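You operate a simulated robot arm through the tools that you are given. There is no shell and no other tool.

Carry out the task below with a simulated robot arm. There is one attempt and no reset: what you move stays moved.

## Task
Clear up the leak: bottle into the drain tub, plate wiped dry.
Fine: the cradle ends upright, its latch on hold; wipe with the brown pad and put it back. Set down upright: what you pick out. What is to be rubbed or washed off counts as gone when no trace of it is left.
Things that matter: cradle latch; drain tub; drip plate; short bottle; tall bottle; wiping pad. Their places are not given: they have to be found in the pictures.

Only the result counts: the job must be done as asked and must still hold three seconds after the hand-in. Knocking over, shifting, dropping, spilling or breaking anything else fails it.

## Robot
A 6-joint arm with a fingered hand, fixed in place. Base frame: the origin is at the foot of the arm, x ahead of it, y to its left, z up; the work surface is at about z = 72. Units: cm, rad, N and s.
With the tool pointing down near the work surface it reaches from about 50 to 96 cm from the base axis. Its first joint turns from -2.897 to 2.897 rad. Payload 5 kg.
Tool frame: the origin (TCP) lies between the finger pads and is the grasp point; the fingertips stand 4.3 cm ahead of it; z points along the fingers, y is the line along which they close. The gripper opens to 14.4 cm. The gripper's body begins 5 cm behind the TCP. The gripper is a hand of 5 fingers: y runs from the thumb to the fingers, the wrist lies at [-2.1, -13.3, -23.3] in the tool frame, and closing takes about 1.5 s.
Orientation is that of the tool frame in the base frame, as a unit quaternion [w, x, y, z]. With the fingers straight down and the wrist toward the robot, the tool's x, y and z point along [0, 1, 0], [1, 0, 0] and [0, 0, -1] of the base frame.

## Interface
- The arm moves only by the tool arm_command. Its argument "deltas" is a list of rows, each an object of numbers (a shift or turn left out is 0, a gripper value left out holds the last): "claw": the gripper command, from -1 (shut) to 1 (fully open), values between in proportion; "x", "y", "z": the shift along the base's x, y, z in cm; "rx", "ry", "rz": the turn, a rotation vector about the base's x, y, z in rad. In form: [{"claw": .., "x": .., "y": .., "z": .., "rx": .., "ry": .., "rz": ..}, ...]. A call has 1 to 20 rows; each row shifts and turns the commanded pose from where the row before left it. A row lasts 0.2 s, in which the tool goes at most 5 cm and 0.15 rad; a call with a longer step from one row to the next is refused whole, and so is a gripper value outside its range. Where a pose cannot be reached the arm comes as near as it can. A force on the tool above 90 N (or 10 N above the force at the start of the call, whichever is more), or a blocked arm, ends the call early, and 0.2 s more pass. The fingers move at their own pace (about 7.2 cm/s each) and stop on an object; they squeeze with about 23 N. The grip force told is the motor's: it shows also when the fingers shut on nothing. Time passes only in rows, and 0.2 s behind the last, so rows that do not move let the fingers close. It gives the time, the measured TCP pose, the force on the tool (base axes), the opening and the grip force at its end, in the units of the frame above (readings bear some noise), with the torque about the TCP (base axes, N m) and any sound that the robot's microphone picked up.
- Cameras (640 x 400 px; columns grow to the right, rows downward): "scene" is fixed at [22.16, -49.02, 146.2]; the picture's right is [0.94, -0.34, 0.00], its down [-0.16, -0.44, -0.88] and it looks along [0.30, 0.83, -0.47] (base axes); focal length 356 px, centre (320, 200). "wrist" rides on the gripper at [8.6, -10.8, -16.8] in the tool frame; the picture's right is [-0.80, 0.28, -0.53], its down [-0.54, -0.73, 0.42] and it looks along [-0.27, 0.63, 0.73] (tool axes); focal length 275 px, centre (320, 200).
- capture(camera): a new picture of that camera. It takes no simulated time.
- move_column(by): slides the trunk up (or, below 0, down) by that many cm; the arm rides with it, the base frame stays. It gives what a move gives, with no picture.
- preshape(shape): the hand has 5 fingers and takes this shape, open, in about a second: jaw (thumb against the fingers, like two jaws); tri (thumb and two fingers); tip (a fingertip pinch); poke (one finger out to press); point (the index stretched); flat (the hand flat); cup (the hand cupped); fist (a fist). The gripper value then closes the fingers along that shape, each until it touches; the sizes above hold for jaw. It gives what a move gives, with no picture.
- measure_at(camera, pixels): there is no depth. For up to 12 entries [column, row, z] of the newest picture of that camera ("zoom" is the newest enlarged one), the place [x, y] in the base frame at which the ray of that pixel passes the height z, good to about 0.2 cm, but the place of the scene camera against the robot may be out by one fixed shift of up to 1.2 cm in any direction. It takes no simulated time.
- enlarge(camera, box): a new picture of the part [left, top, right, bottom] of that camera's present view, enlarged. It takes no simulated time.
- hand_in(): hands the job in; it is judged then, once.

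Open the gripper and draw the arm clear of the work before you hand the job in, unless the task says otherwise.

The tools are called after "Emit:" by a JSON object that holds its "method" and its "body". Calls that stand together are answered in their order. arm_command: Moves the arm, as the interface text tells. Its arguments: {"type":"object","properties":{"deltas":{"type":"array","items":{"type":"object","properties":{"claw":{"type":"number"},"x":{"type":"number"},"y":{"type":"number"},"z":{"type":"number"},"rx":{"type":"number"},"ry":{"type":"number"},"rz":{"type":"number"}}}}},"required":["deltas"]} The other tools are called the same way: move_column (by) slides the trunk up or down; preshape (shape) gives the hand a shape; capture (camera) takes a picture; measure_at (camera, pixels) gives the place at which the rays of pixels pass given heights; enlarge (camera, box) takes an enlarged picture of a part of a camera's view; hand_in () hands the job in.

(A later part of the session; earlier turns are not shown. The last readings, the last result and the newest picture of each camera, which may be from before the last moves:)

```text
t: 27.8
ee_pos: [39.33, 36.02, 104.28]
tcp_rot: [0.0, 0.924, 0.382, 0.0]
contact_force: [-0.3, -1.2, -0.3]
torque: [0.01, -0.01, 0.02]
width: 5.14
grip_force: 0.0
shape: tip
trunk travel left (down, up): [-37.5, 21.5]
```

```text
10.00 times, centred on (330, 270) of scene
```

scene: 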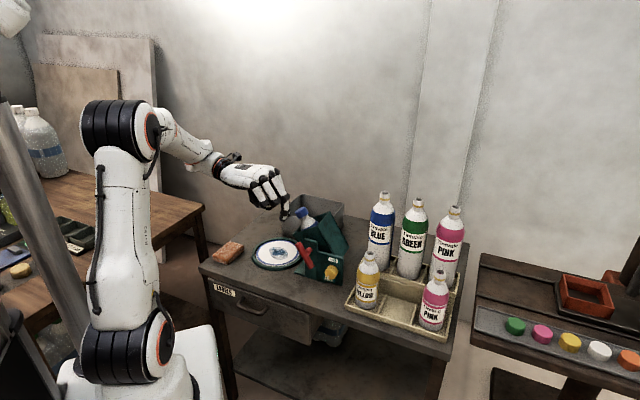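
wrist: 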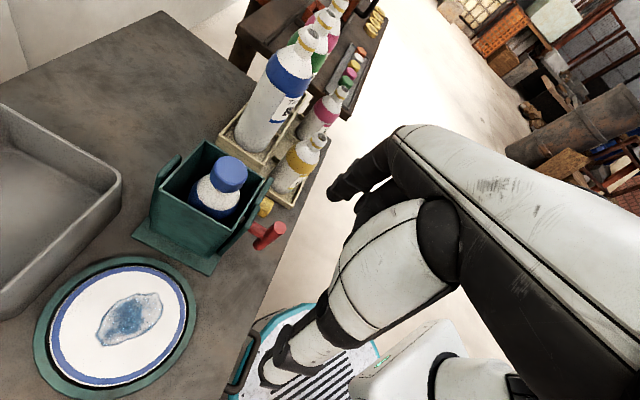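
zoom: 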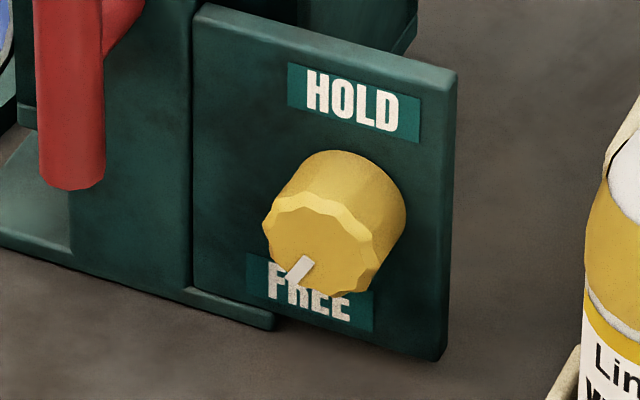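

The knob is ~3.5 cm across with its pointer low-left at FREE and HOLD straight above, so it has to turn roughly 150° clockwise seen from the front. I'll pitch the hand 46° forward (pinch axis along the table front) and go to a stand-off in front of the knob.

Emit:
{"method": "arm_command", "body": {"deltas": [{"x": 0.74, "y": -2.2, "rx": 0.0707, "ry": -0.0707, "z": 0}, {"x": 0.74, "y": -2.2, "rx": 0.0707, "ry": -0.0707, "z": 0}, {"x": 0.74, "y": -2.2, "rx": 0.0707, "ry": -0.0707, "z": -1}, {"x": 0.74, "y": -2.2, "rx": 0.0707, "ry": -0.0707, "z": -1.5}, {"x": 0.74, "y": -2.2, "rx": 0.0707, "ry": -0.0707, "z": -1.5}, {"x": 0.74, "y": -2.2, "rx": 0.0707, "ry": -0.0707, "z": -1.7}, {"x": 0.74, "y": -2.2, "rx": 0.0707, "ry": -0.0707, "z": -1.7}, {"x": 0.74, "y": -2.2, "rx": 0.0707, "ry": -0.0707, "z": -1.7}, {}, {}]}}

Emit:
{"method": "capture", "body": {"camera": "wrist"}}

Emit:
{"method": "capture", "body": {"camera": "scene"}}

```text
t: 30.0
ee_pos: [47.5, 20.34, 97.05]
tcp_rot: [-0.149, 0.851, 0.352, 0.36]
contact_force: [-0.4, 0.3, 0.3]
torque: [0.0, 0.02, 0.0]
width: 5.14
grip_force: 0.0
shape: tip
out of reach, approached as far as the arm can: row 8
trunk travel left (down, up): [-37.5, 21.5]
```

```text
taken
```

wrist: 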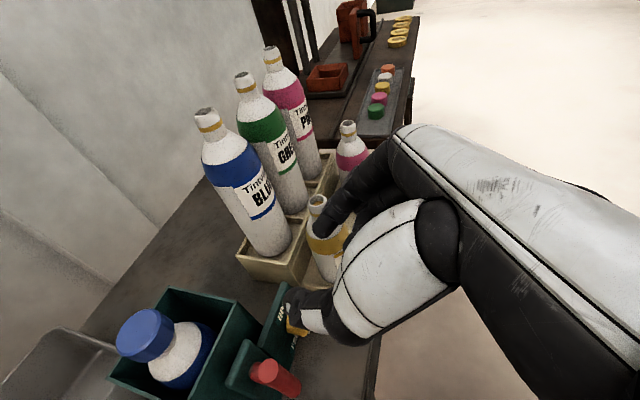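

```text
taken
```

scene: 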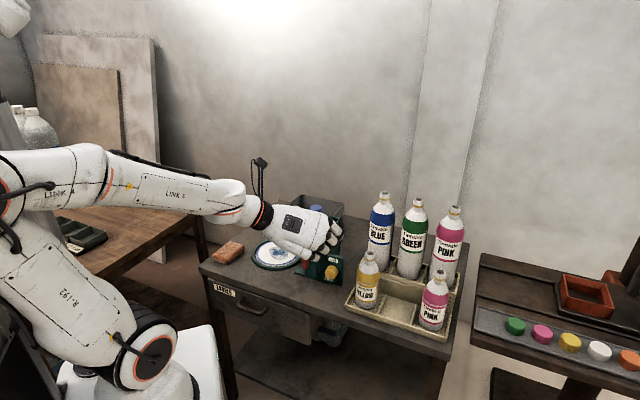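

The last row was at the reach limit (wrist too near the base), but the orientation is right. I'll nudge +v to see where the commanded pose stands.

Emit:
{"method": "arm_command", "body": {"deltas": [{"x": 1.4, "y": 1.4}, {"x": 1.4, "y": 1.4}, {}]}}

Emit:
{"method": "enlarge", "body": {"camera": "wrist", "box": [200, 220, 400, 400]}}

Emit:
{"method": "enlarge", "body": {"camera": "scene", "box": [260, 190, 370, 300]}}

```text
t: 30.8
ee_pos: [50.43, 23.14, 96.95]
tcp_rot: [-0.149, 0.851, 0.352, 0.36]
contact_force: [0.4, -0.2, -0.6]
torque: [-0.02, 0.01, 0.02]
width: 5.12
grip_force: 0.0
shape: tip
trunk travel left (down, up): [-37.5, 21.5]
```

```text
2.22 times, centred on (300, 310) of wrist
```

zoom: 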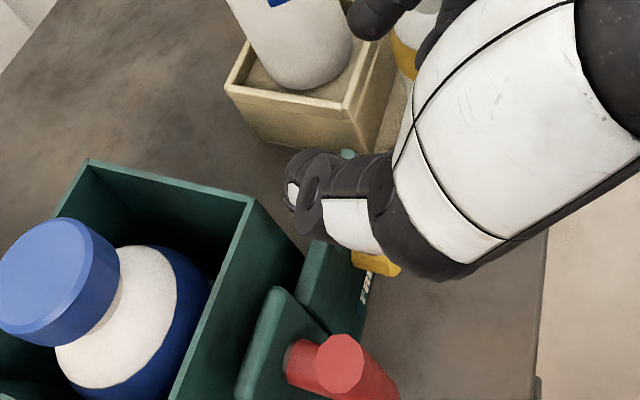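

```text
3.64 times, centred on (315, 245) of scene
```

zoom: 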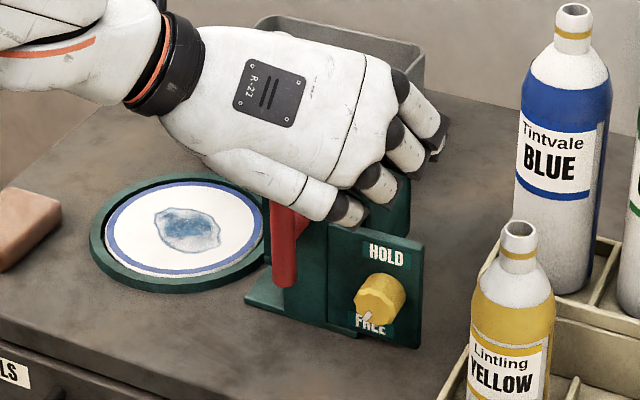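

Movement is relative to the reached pose. Now I descend to a stand-off about 3–4 cm from the knob along the tool axis.

Emit:
{"method": "arm_command", "body": {"deltas": [{"x": -0.3, "y": -0.3, "z": -2}, {"x": -0.3, "y": -0.3, "z": -2}, {"x": -0.3, "y": -0.3, "z": -2}, {"x": -0.2, "y": -0.2, "z": -2}, {"z": -2}, {"z": -1.5}, {"z": -1}, {}]}}

Emit:
{"method": "enlarge", "body": {"camera": "wrist", "box": [200, 220, 400, 400]}}

Emit:
{"method": "enlarge", "body": {"camera": "scene", "box": [280, 215, 360, 295]}}

```text
t: 32.6
ee_pos: [49.27, 22.75, 90.27]
tcp_rot: [-0.149, 0.853, 0.352, 0.356]
contact_force: [-0.3, 0.9, -0.8]
torque: [0.0, -0.02, 0.0]
width: 5.13
grip_force: 0.0
shape: tip
out of reach, approached as far as the arm can: row 4, 5, 6, 7
trunk travel left (down, up): [-37.5, 21.5]
```

```text
2.22 times, centred on (300, 310) of wrist
```

zoom: 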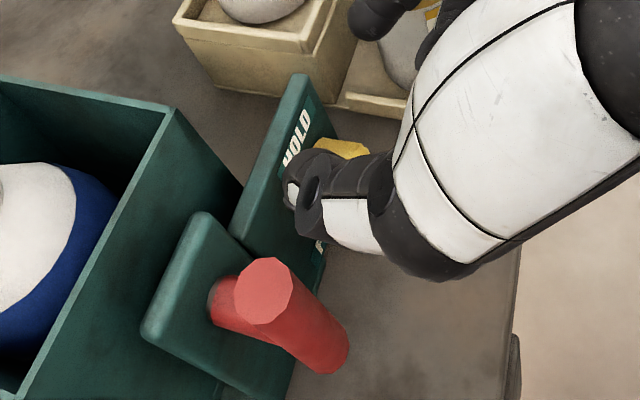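

```text
5.00 times, centred on (320, 255) of scene
```

zoom: 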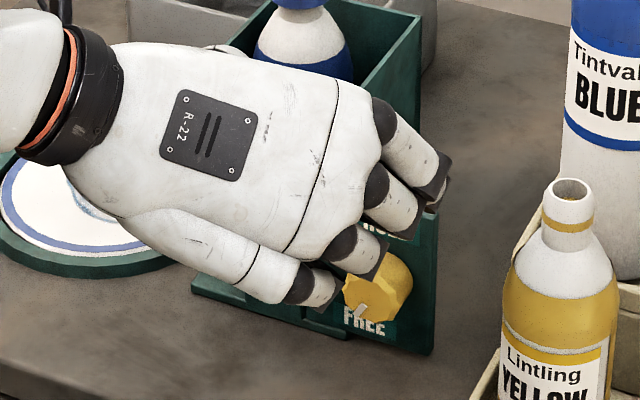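

Below z≈90 the arm is out of reach in this pitch, so I'll lower the trunk, which carries the arm straight down: first 5 cm.

Emit:
{"method": "move_column", "body": {"by": -5}}

Emit:
{"method": "enlarge", "body": {"camera": "wrist", "box": [200, 220, 400, 400]}}

Emit:
{"method": "enlarge", "body": {"camera": "scene", "box": [280, 215, 360, 295]}}

```text
t: 33.5
ee_pos: [49.16, 22.77, 85.22]
tcp_rot: [-0.149, 0.853, 0.352, 0.356]
contact_force: [-0.5, 0.5, 0.1]
torque: [-0.04, 0.02, -0.04]
width: 5.11
grip_force: 0.1
shape: tip
trunk travel left (down, up): [-32.5, 26.5]
```

```text
2.22 times, centred on (300, 310) of wrist
```

zoom: 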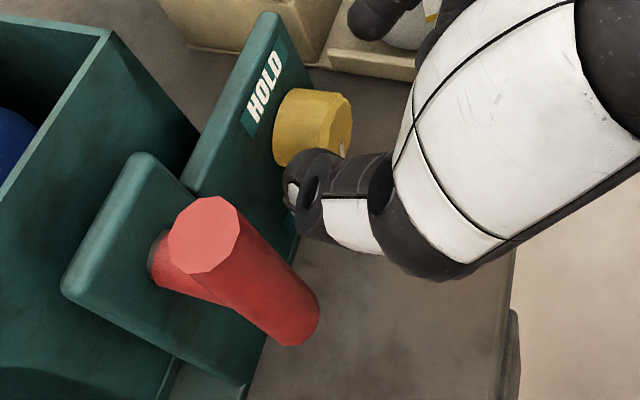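

```text
5.00 times, centred on (320, 255) of scene
```

zoom: 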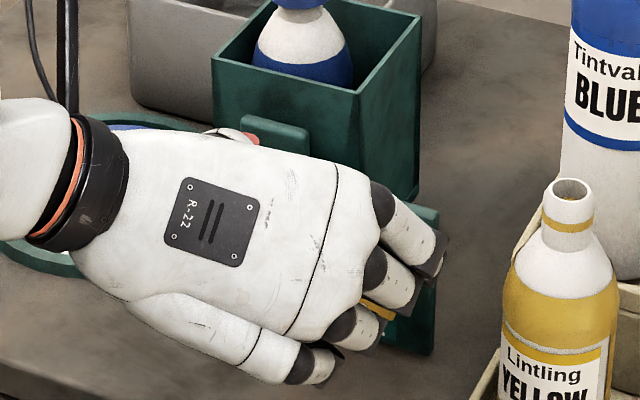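

The knob is now seen between thumb and index, with its face at (u 19.1, v 54.8, z 78.8). I narrow the opening slightly and advance along the tool axis toward it.

Emit:
{"method": "arm_command", "body": {"deltas": [{"claw": -0.38, "x": 0.1, "y": -0.1, "z": -0.6}, {"x": 0.45, "y": 0.3, "z": -0.9}, {"x": 0.45, "y": 0.4, "z": -0.9}, {}]}}

Emit:
{"method": "enlarge", "body": {"camera": "wrist", "box": [200, 220, 400, 400]}}

```text
t: 34.5
ee_pos: [49.99, 23.66, 84.9]
tcp_rot: [-0.147, 0.854, 0.351, 0.353]
contact_force: [-0.1, -0.2, -0.4]
torque: [0.04, -0.02, -0.03]
width: 4.58
grip_force: 0.0
shape: tip
out of reach, approached as far as the arm can: row 1, 2, 3
trunk travel left (down, up): [-32.5, 26.5]
```

```text
2.22 times, centred on (300, 310) of wrist
```

zoom: 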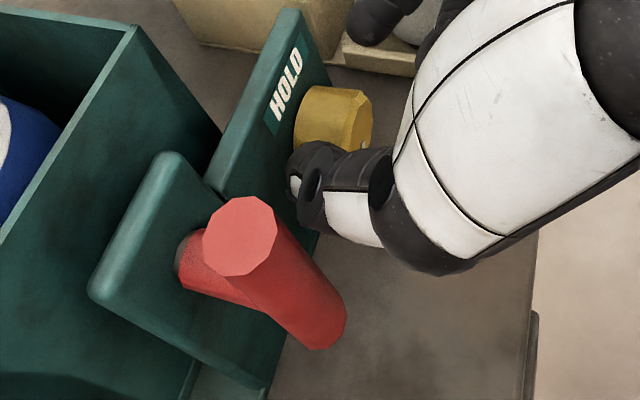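

Still reach-limited in z, so I'll raise the arm 6 cm and lower the trunk further to gain margin, ending a bit above the knob.

Emit:
{"method": "arm_command", "body": {"deltas": [{"z": 2}, {"z": 2}, {"z": 2}, {}]}}

Emit:
{"method": "move_column", "body": {"by": -9}}

Emit:
{"method": "enlarge", "body": {"camera": "wrist", "box": [200, 220, 400, 400]}}

Emit:
{"method": "capture", "body": {"camera": "scene"}}

```text
t: 35.5
ee_pos: [49.97, 23.8, 90.92]
tcp_rot: [-0.148, 0.853, 0.351, 0.356]
contact_force: [0.1, 0.7, 0.9]
torque: [-0.01, -0.02, 0.0]
width: 4.52
grip_force: 0.0
shape: tip
trunk travel left (down, up): [-32.5, 26.5]
```

```text
t: 36.8
ee_pos: [49.98, 23.8, 81.77]
tcp_rot: [-0.148, 0.853, 0.351, 0.356]
contact_force: [0.2, 0.5, -0.1]
torque: [-0.01, 0.0, 0.0]
width: 4.55
grip_force: 0.0
shape: tip
trunk travel left (down, up): [-23.5, 35.5]
```

```text
2.22 times, centred on (300, 310) of wrist
```

zoom: 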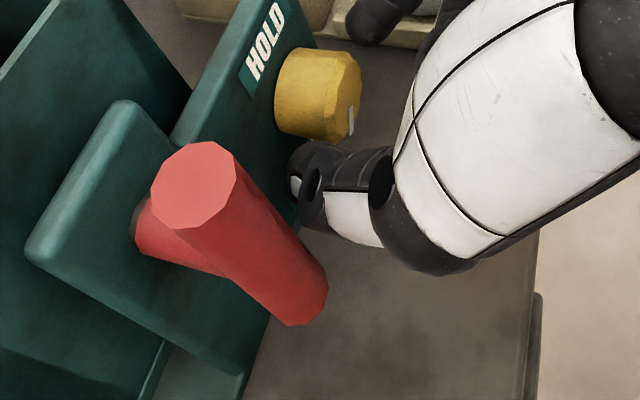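

```text
taken
```

scene: 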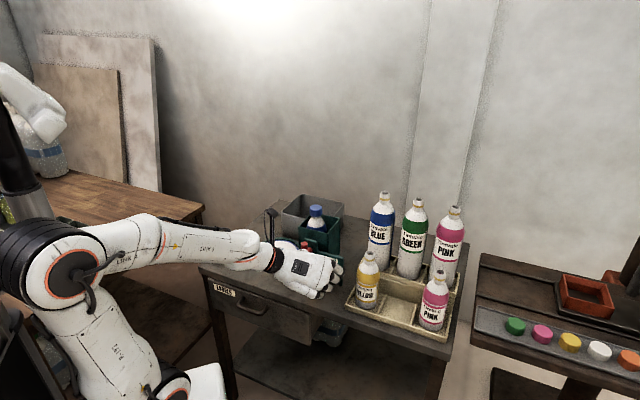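

The knob lies centred between thumb tip (300,180) and index tip (375,20) in the zoom. I make the last advance of 1.6 cm forward and 1.2 cm down.

Emit:
{"method": "arm_command", "body": {"deltas": [{"x": 0.5, "y": 0.2, "z": -0.4}, {"x": 0.5, "y": 0.25, "z": -0.4}, {"x": 0.55, "y": 0.26, "z": -0.4}, {}]}}

Emit:
{"method": "enlarge", "body": {"camera": "wrist", "box": [200, 220, 400, 400]}}

Emit:
{"method": "enlarge", "body": {"camera": "scene", "box": [290, 225, 360, 295]}}

```text
t: 37.8
ee_pos: [51.45, 24.41, 80.62]
tcp_rot: [-0.149, 0.853, 0.352, 0.356]
contact_force: [-0.4, 0.0, 0.5]
torque: [-0.03, 0.0, 0.01]
width: 4.6
grip_force: 0.1
shape: tip
trunk travel left (down, up): [-23.5, 35.5]
```

```text
2.22 times, centred on (300, 310) of wrist
```

zoom: 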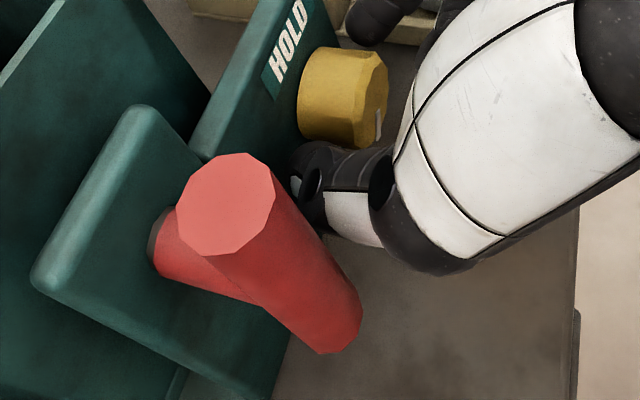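

```text
5.71 times, centred on (325, 260) of scene
```

zoom: 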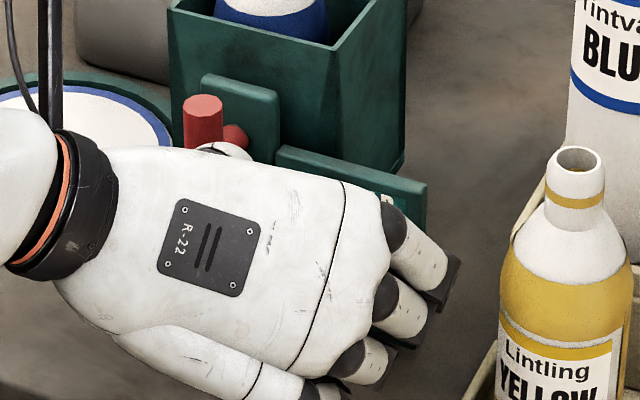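

Position is as planned. I close the pinch on the knob and check the width.

Emit:
{"method": "arm_command", "body": {"deltas": [{"claw": -1}, {}, {}, {}, {}, {}]}}

Emit:
{"method": "enlarge", "body": {"camera": "wrist", "box": [200, 220, 400, 400]}}

```text
t: 39.2
ee_pos: [51.49, 24.48, 80.74]
tcp_rot: [-0.149, 0.853, 0.351, 0.356]
contact_force: [0.6, 0.8, -0.6]
torque: [0.0, -0.03, -0.03]
width: 3.03
grip_force: 22.9
shape: tip
trunk travel left (down, up): [-23.5, 35.5]
```

```text
2.22 times, centred on (300, 310) of wrist
```

zoom: 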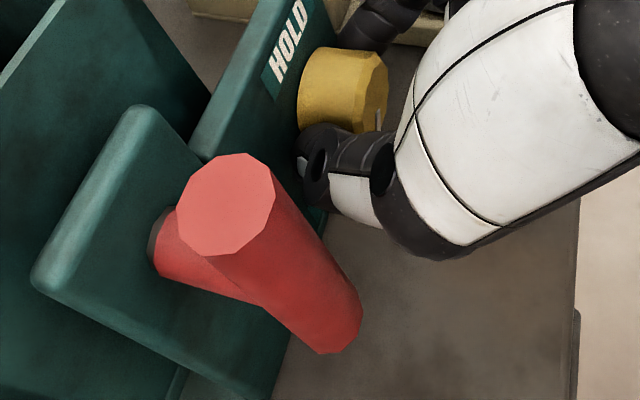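

Grip is firm (3.0 cm, 22.9 N). Now I turn clockwise about the knob axis by 27° and check whether the pointer follows.

Emit:
{"method": "arm_command", "body": {"deltas": [{"x": 0.152, "y": -0.152, "z": -0.013, "rx": 0.0849, "ry": 0.0849}, {"x": 0.15, "y": -0.15, "z": -0.039, "rx": 0.0849, "ry": 0.0849}, {"x": 0.146, "y": -0.146, "z": -0.063, "rx": 0.0849, "ry": 0.0849}, {"x": 0.139, "y": -0.139, "z": -0.088, "rx": 0.0849, "ry": 0.0849}, {}]}}

Emit:
{"method": "enlarge", "body": {"camera": "wrist", "box": [200, 220, 400, 400]}}

Emit:
{"method": "enlarge", "body": {"camera": "scene", "box": [290, 225, 360, 295]}}

```text
t: 40.4
ee_pos: [52.14, 23.77, 80.47]
tcp_rot: [-0.347, 0.863, 0.256, 0.263]
contact_force: [5.2, -6.4, -1.9]
torque: [-0.2, -0.08, -0.22]
width: 3.01
grip_force: 22.5
shape: tip
trunk travel left (down, up): [-23.5, 35.5]
```

```text
2.22 times, centred on (300, 310) of wrist
```

zoom: 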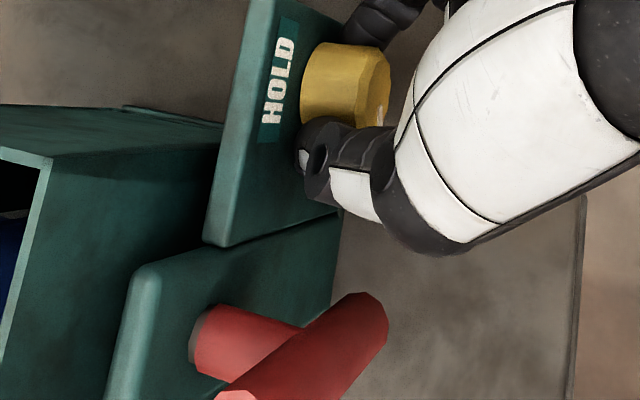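

```text
5.71 times, centred on (325, 260) of scene
```

zoom: 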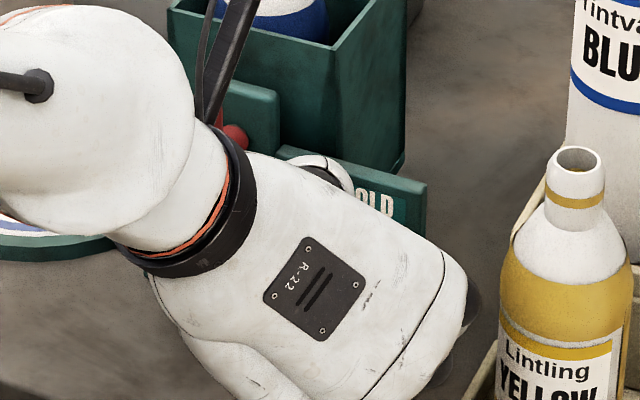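

The pointer stays fixed relative to the thumb, so the knob is turning with the hand. I continue another 27°.

Emit:
{"method": "arm_command", "body": {"deltas": [{"x": 0.131, "y": -0.131, "z": -0.111, "rx": 0.0849, "ry": 0.0849}, {"x": 0.121, "y": -0.121, "z": -0.133, "rx": 0.0849, "ry": 0.0849}, {"x": 0.108, "y": -0.108, "z": -0.151, "rx": 0.0849, "ry": 0.0849}, {"x": 0.095, "y": -0.095, "z": -0.17, "rx": 0.0849, "ry": 0.0849}, {}]}}

Emit:
{"method": "enlarge", "body": {"camera": "wrist", "box": [200, 220, 400, 400]}}

Emit:
{"method": "capture", "body": {"camera": "scene"}}

```text
t: 41.6
ee_pos: [52.66, 23.26, 79.84]
tcp_rot: [-0.526, 0.824, 0.147, 0.152]
contact_force: [8.5, -13.4, -3.5]
torque: [-0.32, -0.16, -0.34]
width: 3.12
grip_force: 22.5
shape: tip
trunk travel left (down, up): [-23.5, 35.5]
```

```text
2.22 times, centred on (300, 310) of wrist
```

zoom: 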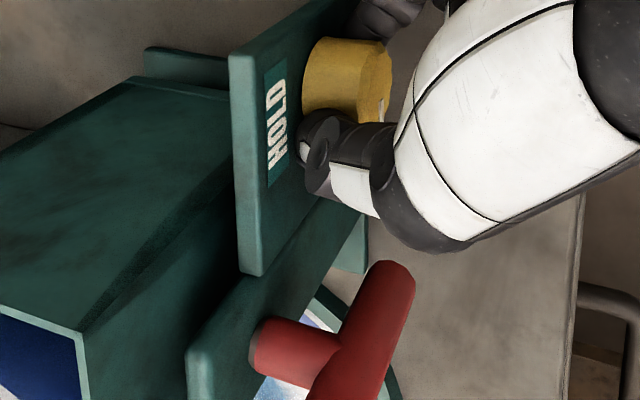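

```text
taken
```

scene: 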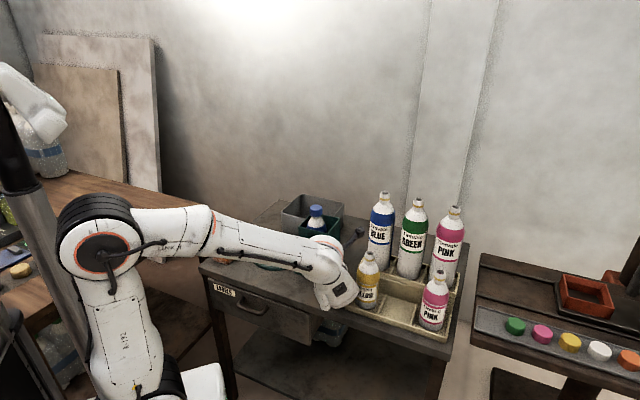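

Total turn is now 55°, with a modest sideways load from slight mis-centring. I'll open the pinch, check the knob, and then swing back for a second stroke.

Emit:
{"method": "arm_command", "body": {"deltas": [{"claw": -0.34, "x": 0.17, "y": -0.17, "z": 0.05}, {}, {}, {}]}}

Emit:
{"method": "enlarge", "body": {"camera": "wrist", "box": [200, 220, 400, 400]}}

```text
t: 42.6
ee_pos: [52.74, 23.2, 79.98]
tcp_rot: [-0.525, 0.824, 0.147, 0.152]
contact_force: [0.0, -0.3, 0.9]
torque: [0.01, -0.01, 0.02]
width: 4.79
grip_force: 0.0
shape: tip
trunk travel left (down, up): [-23.5, 35.5]
```

```text
2.22 times, centred on (300, 310) of wrist
```

zoom: 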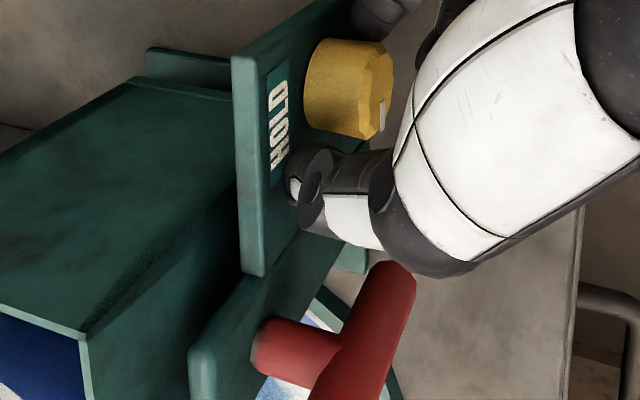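

The knob stayed turned when released (pointer at (383,112) in this view). Now I swing the open pinch back about the knob axis to -17° for the second stroke.

Emit:
{"method": "arm_command", "body": {"deltas": [{"x": -0.131, "y": 0.131, "z": 0.229, "rx": -0.099, "ry": -0.099}, {"x": -0.152, "y": 0.152, "z": 0.2, "rx": -0.099, "ry": -0.099}, {"x": -0.17, "y": 0.17, "z": 0.168, "rx": -0.099, "ry": -0.099}, {"x": -0.185, "y": 0.185, "z": 0.133, "rx": -0.099, "ry": -0.099}, {"x": -0.197, "y": 0.197, "z": 0.095, "rx": -0.099, "ry": -0.099}, {"x": -0.204, "y": 0.204, "z": 0.056, "rx": -0.099, "ry": -0.099}, {"x": -0.207, "y": 0.207, "z": 0.015, "rx": -0.099, "ry": -0.099}, {}]}}

Emit:
{"method": "enlarge", "body": {"camera": "wrist", "box": [200, 220, 400, 400]}}

```text
t: 44.4
ee_pos: [51.49, 24.33, 80.93]
tcp_rot: [-0.14, 0.851, 0.356, 0.36]
contact_force: [0.5, 0.7, -0.3]
torque: [-0.02, 0.0, -0.03]
width: 4.78
grip_force: 0.0
shape: tip
trunk travel left (down, up): [-23.5, 35.5]
```

```text
2.22 times, centred on (300, 310) of wrist
```

zoom: 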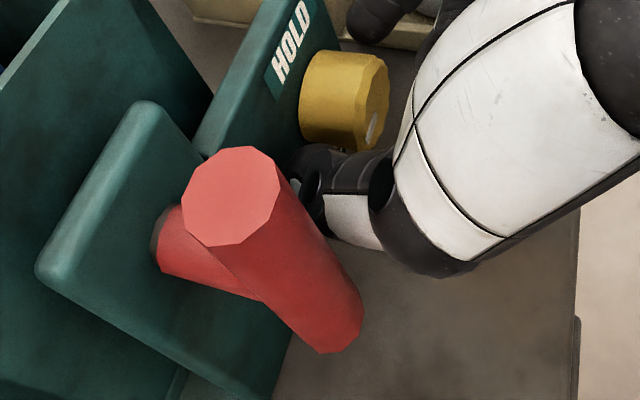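

I'll zoom on the knob face to see where the pointer is now.

Emit:
{"method": "enlarge", "body": {"camera": "wrist", "box": [280, 230, 340, 290]}}

Emit:
{"method": "capture", "body": {"camera": "scene"}}

```text
6.67 times, centred on (310, 260) of wrist
```

zoom: 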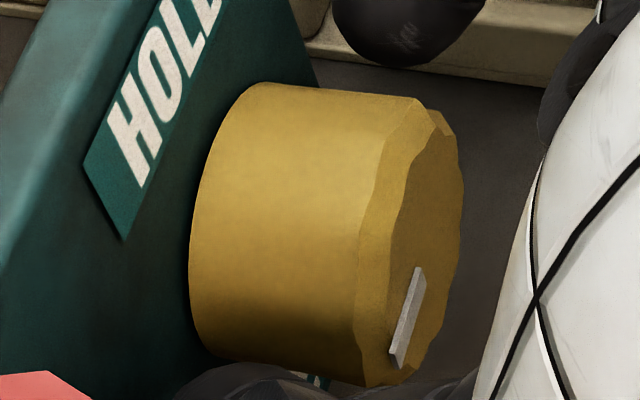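

```text
taken
```

scene: 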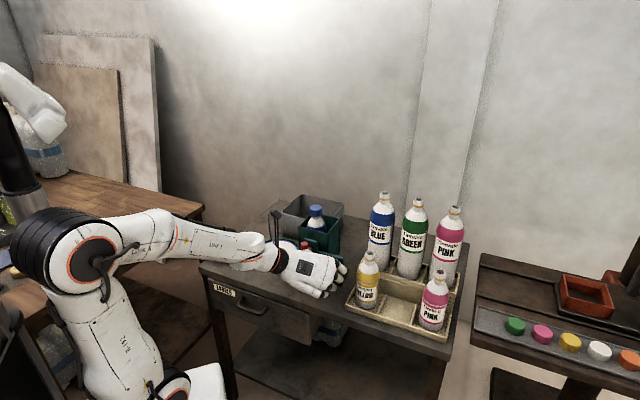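

The pointer now points left and slightly down (it was low at FREE), so clockwise is right and about half is done. I swing back the last bit, grip again and turn for the second stroke.

Emit:
{"method": "arm_command", "body": {"deltas": [{"x": -0.207, "y": 0.207, "z": -0.027, "rx": -0.099, "ry": -0.099}, {"x": -0.202, "y": 0.202, "z": -0.067, "rx": -0.099, "ry": -0.099}, {"claw": -1}, {}, {}, {}, {}, {}]}}

Emit:
{"method": "enlarge", "body": {"camera": "wrist", "box": [200, 220, 400, 400]}}

```text
t: 46.2
ee_pos: [51.11, 24.81, 80.74]
tcp_rot: [-0.02, 0.821, 0.401, 0.406]
contact_force: [3.5, -2.4, -0.3]
torque: [-0.08, -0.11, -0.15]
width: 3.21
grip_force: 23.1
shape: tip
trunk travel left (down, up): [-23.5, 35.5]
```

```text
2.22 times, centred on (300, 310) of wrist
```

zoom: 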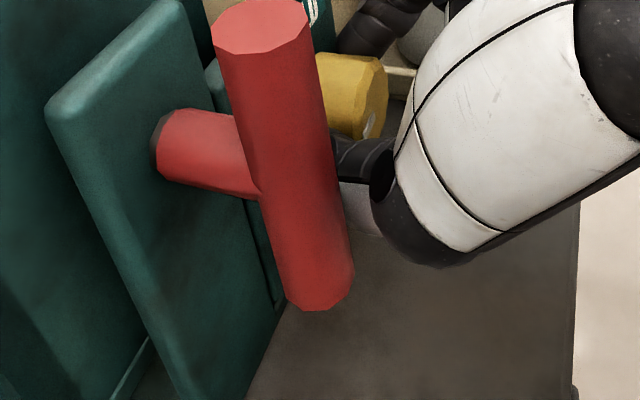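

Gripped again (3.2 cm, 23 N). Now the second clockwise stroke of 72°.

Emit:
{"method": "arm_command", "body": {"deltas": [{"x": 0.202, "y": -0.202, "z": 0.067, "rx": 0.099, "ry": 0.099}, {"x": 0.207, "y": -0.207, "z": 0.027, "rx": 0.099, "ry": 0.099}, {"x": 0.207, "y": -0.207, "z": -0.015, "rx": 0.099, "ry": 0.099}, {"x": 0.204, "y": -0.204, "z": -0.056, "rx": 0.099, "ry": 0.099}, {"x": 0.197, "y": -0.197, "z": -0.095, "rx": 0.099, "ry": 0.099}, {}]}}

Emit:
{"method": "enlarge", "body": {"camera": "wrist", "box": [200, 220, 400, 400]}}

```text
t: 47.6
ee_pos: [52.13, 23.78, 80.68]
tcp_rot: [-0.315, 0.865, 0.273, 0.278]
contact_force: [8.2, -5.6, -8.4]
torque: [-0.4, -0.12, -0.36]
width: 3.06
grip_force: 23.2
shape: tip
trunk travel left (down, up): [-23.5, 35.5]
```

```text
2.22 times, centred on (300, 310) of wrist
```

zoom: 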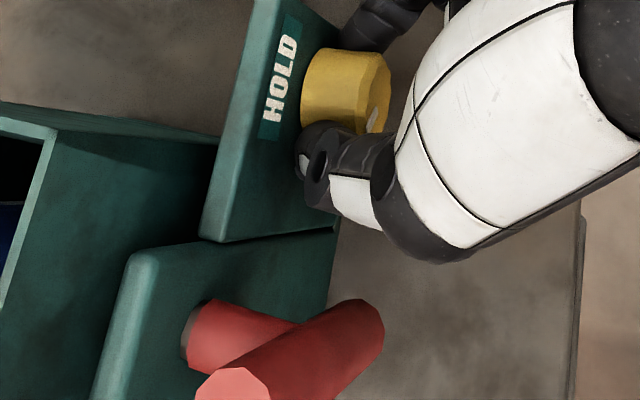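

Emit:
{"method": "arm_command", "body": {"deltas": [{"x": 0.185, "y": -0.185, "z": -0.133, "rx": 0.099, "ry": 0.099}, {"x": 0.17, "y": -0.17, "z": -0.168, "rx": 0.099, "ry": 0.099}, {"x": 0.152, "y": -0.152, "z": -0.2, "rx": 0.099, "ry": 0.099}, {"x": 0.131, "y": -0.131, "z": -0.229, "rx": 0.099, "ry": 0.099}, {}]}}

Emit:
{"method": "enlarge", "body": {"camera": "wrist", "box": [270, 220, 350, 300]}}

```text
t: 48.8
ee_pos: [52.86, 23.14, 79.9]
tcp_rot: [-0.525, 0.825, 0.147, 0.153]
contact_force: [9.3, -7.5, -12.6]
torque: [-0.54, -0.04, -0.37]
width: 3.03
grip_force: 22.8
shape: tip
trunk travel left (down, up): [-23.5, 35.5]
```

```text
5.00 times, centred on (310, 260) of wrist
```

zoom: 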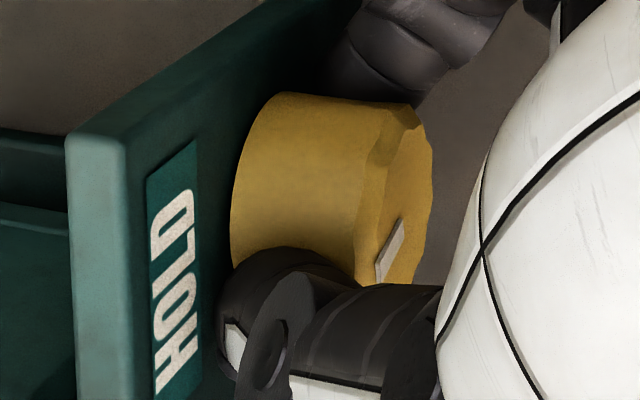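

The pointer is now up-left (~45° before HOLD). I open, swing back, and take a third stroke.

Emit:
{"method": "arm_command", "body": {"deltas": [{"claw": -0.34}, {}, {}, {}, {"x": -0.131, "y": 0.131, "z": 0.229, "rx": -0.099, "ry": -0.099}, {"x": -0.152, "y": 0.152, "z": 0.2, "rx": -0.099, "ry": -0.099}, {"x": -0.17, "y": 0.17, "z": 0.168, "rx": -0.099, "ry": -0.099}, {"x": -0.185, "y": 0.185, "z": 0.133, "rx": -0.099, "ry": -0.099}, {"x": -0.197, "y": 0.197, "z": 0.095, "rx": -0.099, "ry": -0.099}, {"x": -0.204, "y": 0.204, "z": 0.056, "rx": -0.099, "ry": -0.099}, {"x": -0.207, "y": 0.207, "z": 0.015, "rx": -0.099, "ry": -0.099}, {}]}}

Emit:
{"method": "enlarge", "body": {"camera": "wrist", "box": [270, 220, 350, 300]}}

```text
t: 51.4
ee_pos: [51.45, 24.61, 80.84]
tcp_rot: [-0.139, 0.851, 0.356, 0.36]
contact_force: [0.8, -0.2, 0.3]
torque: [0.0, -0.02, -0.04]
width: 4.75
grip_force: 0.1
shape: tip
trunk travel left (down, up): [-23.5, 35.5]
```

```text
5.00 times, centred on (310, 260) of wrist
```

zoom: 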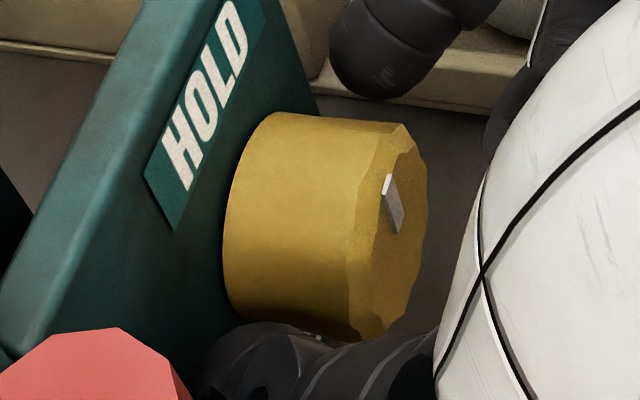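

The pointer now points straight up at HOLD (it seems to have settled there when released). I'll lift straight up out of the way and verify with the scene camera.

Emit:
{"method": "arm_command", "body": {"deltas": [{"z": 1}, {"z": 1.5}, {"z": 2}, {"z": 2}, {"z": 2}, {"z": 2}, {"z": 2}, {"x": -1, "y": 1, "z": 2}, {"x": -1.5, "y": 1.5, "z": 2}, {"x": -1.5, "y": 1.5, "z": 2}, {"x": -1.5, "y": 1.5, "z": 2}, {}]}}

Emit:
{"method": "enlarge", "body": {"camera": "scene", "box": [310, 250, 350, 290]}}

Emit:
{"method": "capture", "body": {"camera": "scene"}}

```text
t: 54.0
ee_pos: [46.1, 30.03, 101.39]
tcp_rot: [-0.14, 0.851, 0.355, 0.36]
contact_force: [0.4, -0.5, 0.2]
torque: [0.02, -0.05, 0.01]
width: 4.78
grip_force: 0.0
shape: tip
trunk travel left (down, up): [-23.5, 35.5]
```

```text
10.00 times, centred on (330, 270) of scene
```

zoom: 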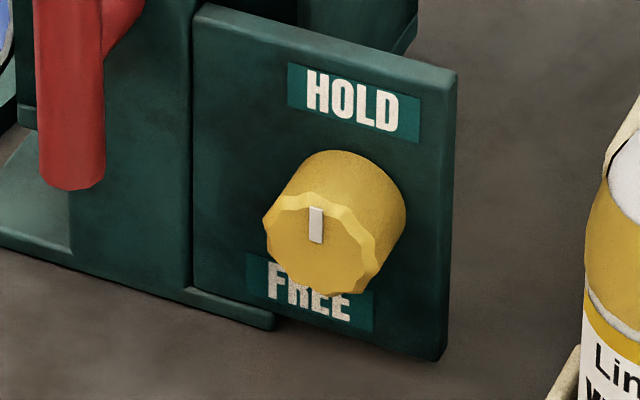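

```text
taken
```

scene: 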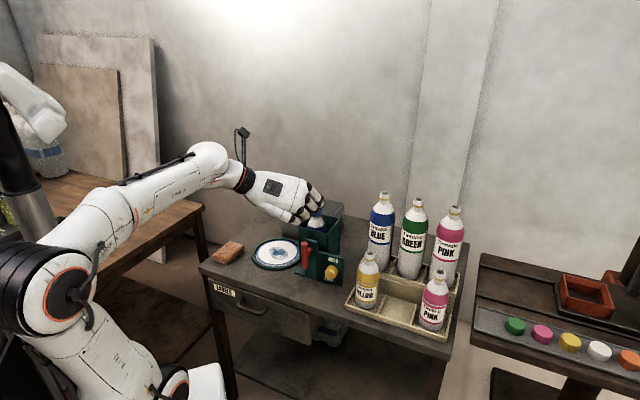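

The pointer stands at HOLD. Now for the bottle: I raise the trunk back up by 14 cm and restore a straight-down hand.

Emit:
{"method": "move_column", "body": {"by": 14}}

Emit:
{"method": "arm_command", "body": {"deltas": [{"claw": 1, "rx": -0.0707, "ry": 0.0707}, {"rx": -0.0707, "ry": 0.0707}, {"rx": -0.0707, "ry": 0.0707}, {"rx": -0.0707, "ry": 0.0707}, {"rx": -0.0707, "ry": 0.0707}, {"rx": -0.0707, "ry": 0.0707}, {"rx": -0.0707, "ry": 0.0707}, {"rx": -0.0707, "ry": 0.0707}, {"rz": 0.12}, {"rz": 0.12}, {"rz": 0.12}, {"rz": 0.12}, {"rz": 0.12}, {"rz": 0.12}, {"rz": 0.12}, {"rz": 0.12}, {}]}}

Emit:
{"method": "preshape", "body": {"shape": "jaw"}}

Emit:
{"method": "capture", "body": {"camera": "wrist"}}

Emit:
{"method": "capture", "body": {"camera": "scene"}}

```text
t: 55.6
ee_pos: [46.13, 29.99, 115.47]
tcp_rot: [-0.14, 0.851, 0.356, 0.36]
contact_force: [0.1, 0.8, -0.3]
torque: [-0.01, -0.01, -0.02]
width: 4.78
grip_force: 0.1
shape: tip
trunk travel left (down, up): [-37.5, 21.5]
```

```text
t: 59.2
ee_pos: [46.08, 29.99, 115.39]
tcp_rot: [0.007, 0.638, 0.77, 0.003]
contact_force: [0.0, -1.2, 0.2]
torque: [0.01, -0.02, 0.01]
width: 14.38
grip_force: 0.1
shape: tip
trunk travel left (down, up): [-37.5, 21.5]
```

```text
t: 60.1
ee_pos: [46.04, 29.98, 115.49]
tcp_rot: [0.008, 0.638, 0.77, 0.004]
contact_force: [-0.7, -0.3, 0.2]
torque: [0.0, 0.02, -0.03]
width: 14.38
grip_force: 0.0
shape: jaw
trunk travel left (down, up): [-37.5, 21.5]
```

```text
taken
```

wrist: 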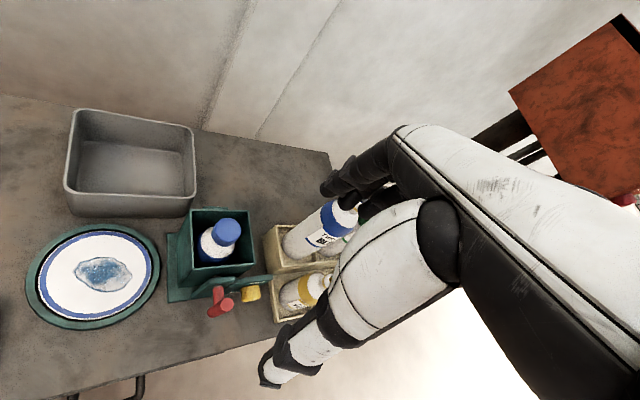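

```text
taken
```

scene: 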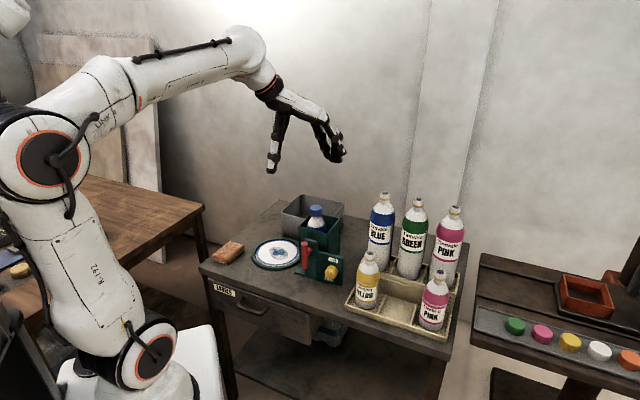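

I measure the cap (wrist (226,229), scene (316,209)) and the tub corners at several heights to fix the positions.

Emit:
{"method": "measure_at", "body": {"camera": "wrist", "pixels": [[226, 229, 92], [226, 229, 94], [226, 229, 96], [76, 108, 82], [194, 125, 82], [198, 192, 82], [66, 187, 82], [76, 210, 72], [192, 213, 72], [82, 143, 73], [182, 150, 73], [185, 190, 73]]}}

Emit:
{"method": "measure_at", "body": {"camera": "scene", "pixels": [[316, 209, 92], [316, 209, 94], [316, 209, 96], [283, 211, 82], [300, 195, 82], [342, 203, 82], [328, 219, 82]]}}

Emit:
{"method": "enlarge", "body": {"camera": "wrist", "box": [50, 90, 280, 330]}}

Emit:
{"method": "enlarge", "body": {"camera": "scene", "box": [270, 185, 360, 290]}}

```text
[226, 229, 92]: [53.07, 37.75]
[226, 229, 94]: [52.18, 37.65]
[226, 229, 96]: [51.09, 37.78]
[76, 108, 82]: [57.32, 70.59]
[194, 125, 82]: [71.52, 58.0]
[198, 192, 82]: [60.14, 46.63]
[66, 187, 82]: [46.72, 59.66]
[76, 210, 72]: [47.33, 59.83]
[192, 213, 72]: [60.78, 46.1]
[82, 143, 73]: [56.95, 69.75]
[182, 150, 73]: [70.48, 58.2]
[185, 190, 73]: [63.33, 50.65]
```

```text
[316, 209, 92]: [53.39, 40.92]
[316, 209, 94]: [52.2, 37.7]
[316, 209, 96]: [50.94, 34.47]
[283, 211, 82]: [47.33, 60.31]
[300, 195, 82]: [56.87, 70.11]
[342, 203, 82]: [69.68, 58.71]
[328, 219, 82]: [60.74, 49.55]
```

```text
1.67 times, centred on (165, 210) of wrist
```

zoom: 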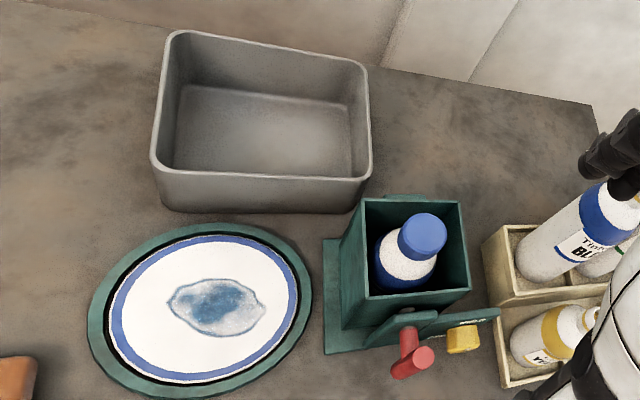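

```text
3.81 times, centred on (315, 238) of scene
```

zoom: 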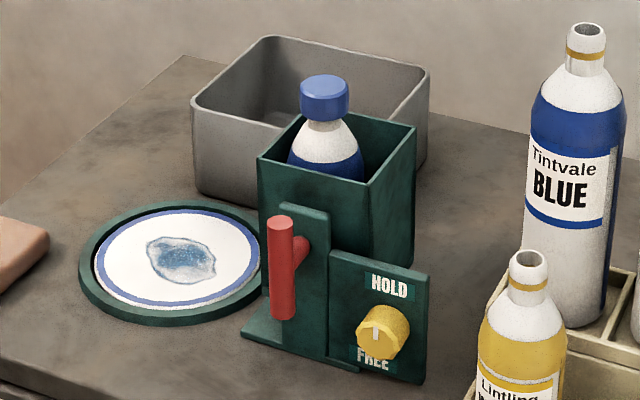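

Both cameras agree: cap top centre at (52.2, 37.7, 94.0); the tub centre is about (58.4, 58.6) with its rim near z 82. I move the open jaw over the cap.

Emit:
{"method": "arm_command", "body": {"deltas": [{"x": 1.03, "y": 1.29, "z": -1}, {"x": 1.03, "y": 1.29, "z": -2}, {"x": 1.03, "y": 1.29, "z": -3}, {"x": 1.03, "y": 1.29, "z": -3}, {"x": 1.02, "y": 1.28, "z": -3}, {"x": 1.02, "y": 1.28, "z": -3}, {"z": -2.5}, {"claw": 0.2}, {}, {}]}}

Emit:
{"method": "capture", "body": {"camera": "wrist"}}

Emit:
{"method": "enlarge", "body": {"camera": "scene", "box": [260, 150, 370, 260]}}

```text
t: 62.3
ee_pos: [52.02, 37.79, 97.79]
tcp_rot: [0.007, 0.638, 0.77, 0.003]
contact_force: [0.2, 0.1, -0.5]
torque: [0.0, 0.0, -0.04]
width: 8.68
grip_force: 0.1
shape: jaw
trunk travel left (down, up): [-37.5, 21.5]
```

```text
taken
```

wrist: 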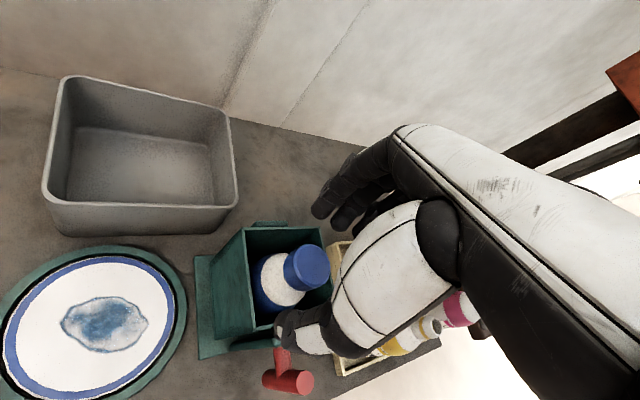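

```text
3.64 times, centred on (315, 205) of scene
```

zoom: 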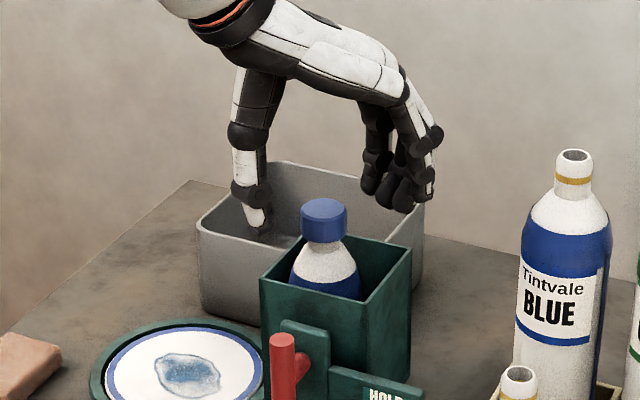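

The cap (305,265) lies between thumb and fingers. I descend to z≈93.2 so the tips stay just above the box rim, then close.

Emit:
{"method": "arm_command", "body": {"deltas": [{"z": -1.5, "x": 0.1}, {"z": -1.5}, {"z": -1.5}, {}]}}

Emit:
{"method": "enlarge", "body": {"camera": "scene", "box": [270, 160, 360, 250]}}

Emit:
{"method": "enlarge", "body": {"camera": "wrist", "box": [200, 170, 420, 390]}}

```text
t: 63.3
ee_pos: [52.23, 37.65, 93.38]
tcp_rot: [0.007, 0.638, 0.77, 0.004]
contact_force: [1.3, 0.4, 0.4]
torque: [0.0, -0.02, 0.0]
width: 8.7
grip_force: 0.0
shape: jaw
trunk travel left (down, up): [-37.5, 21.5]
```

```text
4.44 times, centred on (315, 205) of scene
```

zoom: 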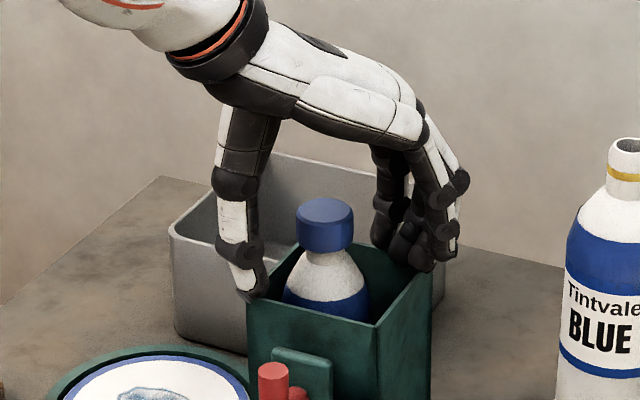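

```text
1.82 times, centred on (310, 280) of wrist
```

zoom: 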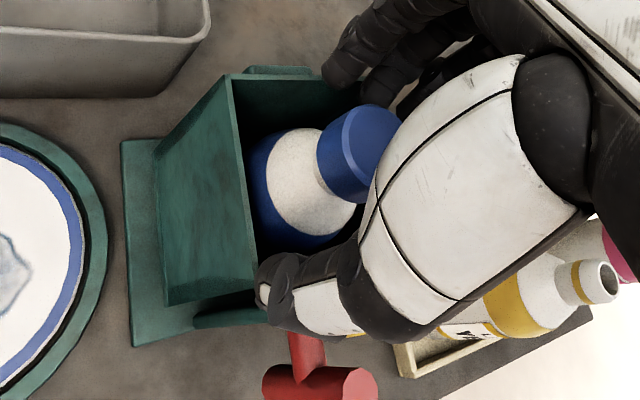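

Fingertips are just above the box rim on both sides of the cap. I close the jaw.

Emit:
{"method": "arm_command", "body": {"deltas": [{"claw": -1}, {}, {}, {}, {}, {}, {}]}}

Emit:
{"method": "enlarge", "body": {"camera": "scene", "box": [270, 160, 360, 250]}}

Emit:
{"method": "enlarge", "body": {"camera": "wrist", "box": [200, 170, 420, 390]}}

```text
t: 64.9
ee_pos: [52.56, 37.98, 93.74]
tcp_rot: [0.008, 0.639, 0.769, 0.006]
contact_force: [18.7, 6.3, 21.5]
torque: [0.21, -1.43, 0.09]
width: 2.88
grip_force: 23.0
shape: jaw
trunk travel left (down, up): [-37.5, 21.5]
```

```text
4.44 times, centred on (315, 205) of scene
```

zoom: 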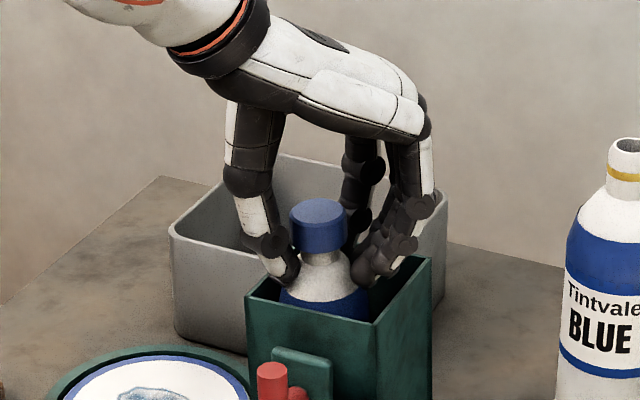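

```text
1.82 times, centred on (310, 280) of wrist
```

zoom: 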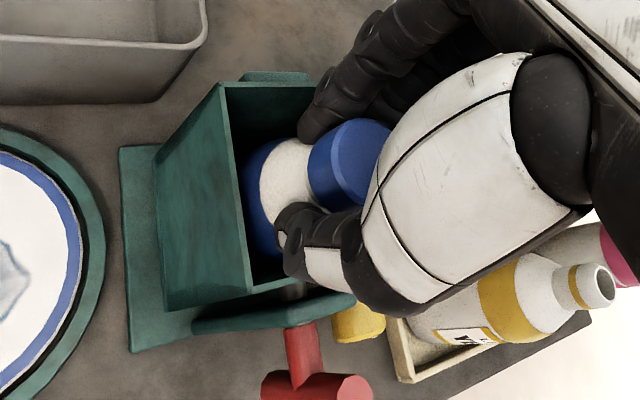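

The fingertips have closed on the neck/shoulder just under the cap, with ~20 N of wedge load. I ease up 0.6 cm so the grip settles beneath the cap and check.

Emit:
{"method": "arm_command", "body": {"deltas": [{"z": 0.3, "x": 0.2}, {"z": 0.3}, {}]}}

Emit:
{"method": "enlarge", "body": {"camera": "scene", "box": [270, 160, 360, 250]}}

```text
t: 65.7
ee_pos: [52.46, 37.82, 93.91]
tcp_rot: [0.007, 0.639, 0.769, 0.001]
contact_force: [10.7, 6.8, 4.6]
torque: [0.34, -0.82, 0.11]
width: 2.78
grip_force: 23.2
shape: jaw
trunk travel left (down, up): [-37.5, 21.5]
```

```text
4.44 times, centred on (315, 205) of scene
```

zoom: 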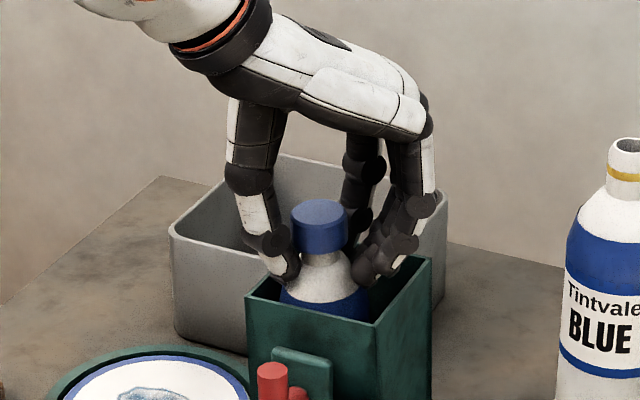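

Load is falling as the grip settles. I lift slowly straight up and watch the force.

Emit:
{"method": "arm_command", "body": {"deltas": [{"z": 0.5}, {"z": 0.5}, {"z": 0.5}, {"z": 0.5}, {}]}}

Emit:
{"method": "enlarge", "body": {"camera": "scene", "box": [270, 160, 360, 250]}}

```text
t: 66.9
ee_pos: [52.55, 37.8, 96.03]
tcp_rot: [0.006, 0.638, 0.77, 0.003]
contact_force: [4.8, 0.6, -5.5]
torque: [0.06, -0.61, 0.02]
width: 2.65
grip_force: 23.4
shape: jaw
trunk travel left (down, up): [-37.5, 21.5]
```

```text
4.44 times, centred on (315, 205) of scene
```

zoom: 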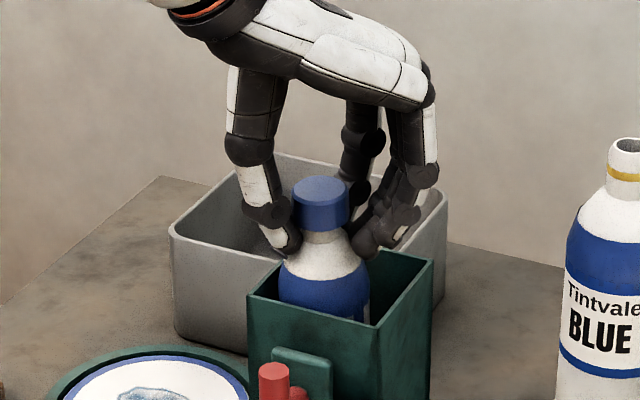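

The bottle comes up with the hand (-5.5 N load). I keep lifting vertically until its bottom is clear of the box.

Emit:
{"method": "arm_command", "body": {"deltas": [{"z": 0.8}, {"z": 0.8}, {"z": 0.8}, {"z": 0.8}, {"z": 0.8}, {"z": 0.8}, {"z": 0.8}, {"z": 0.8}, {"z": 0.8}, {"z": 0.8}, {}]}}

Emit:
{"method": "enlarge", "body": {"camera": "scene", "box": [260, 130, 370, 250]}}

Emit:
{"method": "capture", "body": {"camera": "wrist"}}

```text
t: 69.3
ee_pos: [52.51, 37.65, 103.99]
tcp_rot: [0.007, 0.638, 0.77, 0.003]
contact_force: [1.0, 0.5, -3.4]
torque: [0.03, -0.25, 0.02]
width: 2.62
grip_force: 23.2
shape: jaw
trunk travel left (down, up): [-37.5, 21.5]
```

```text
3.33 times, centred on (315, 190) of scene
```

zoom: 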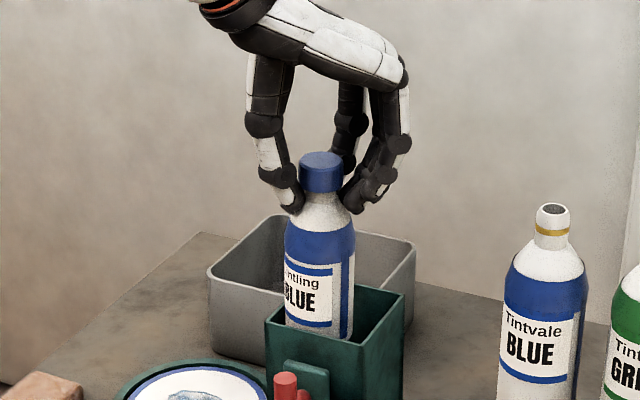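

```text
taken
```

wrist: 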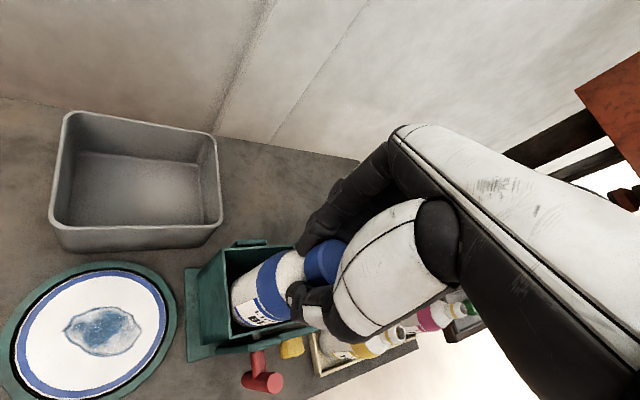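

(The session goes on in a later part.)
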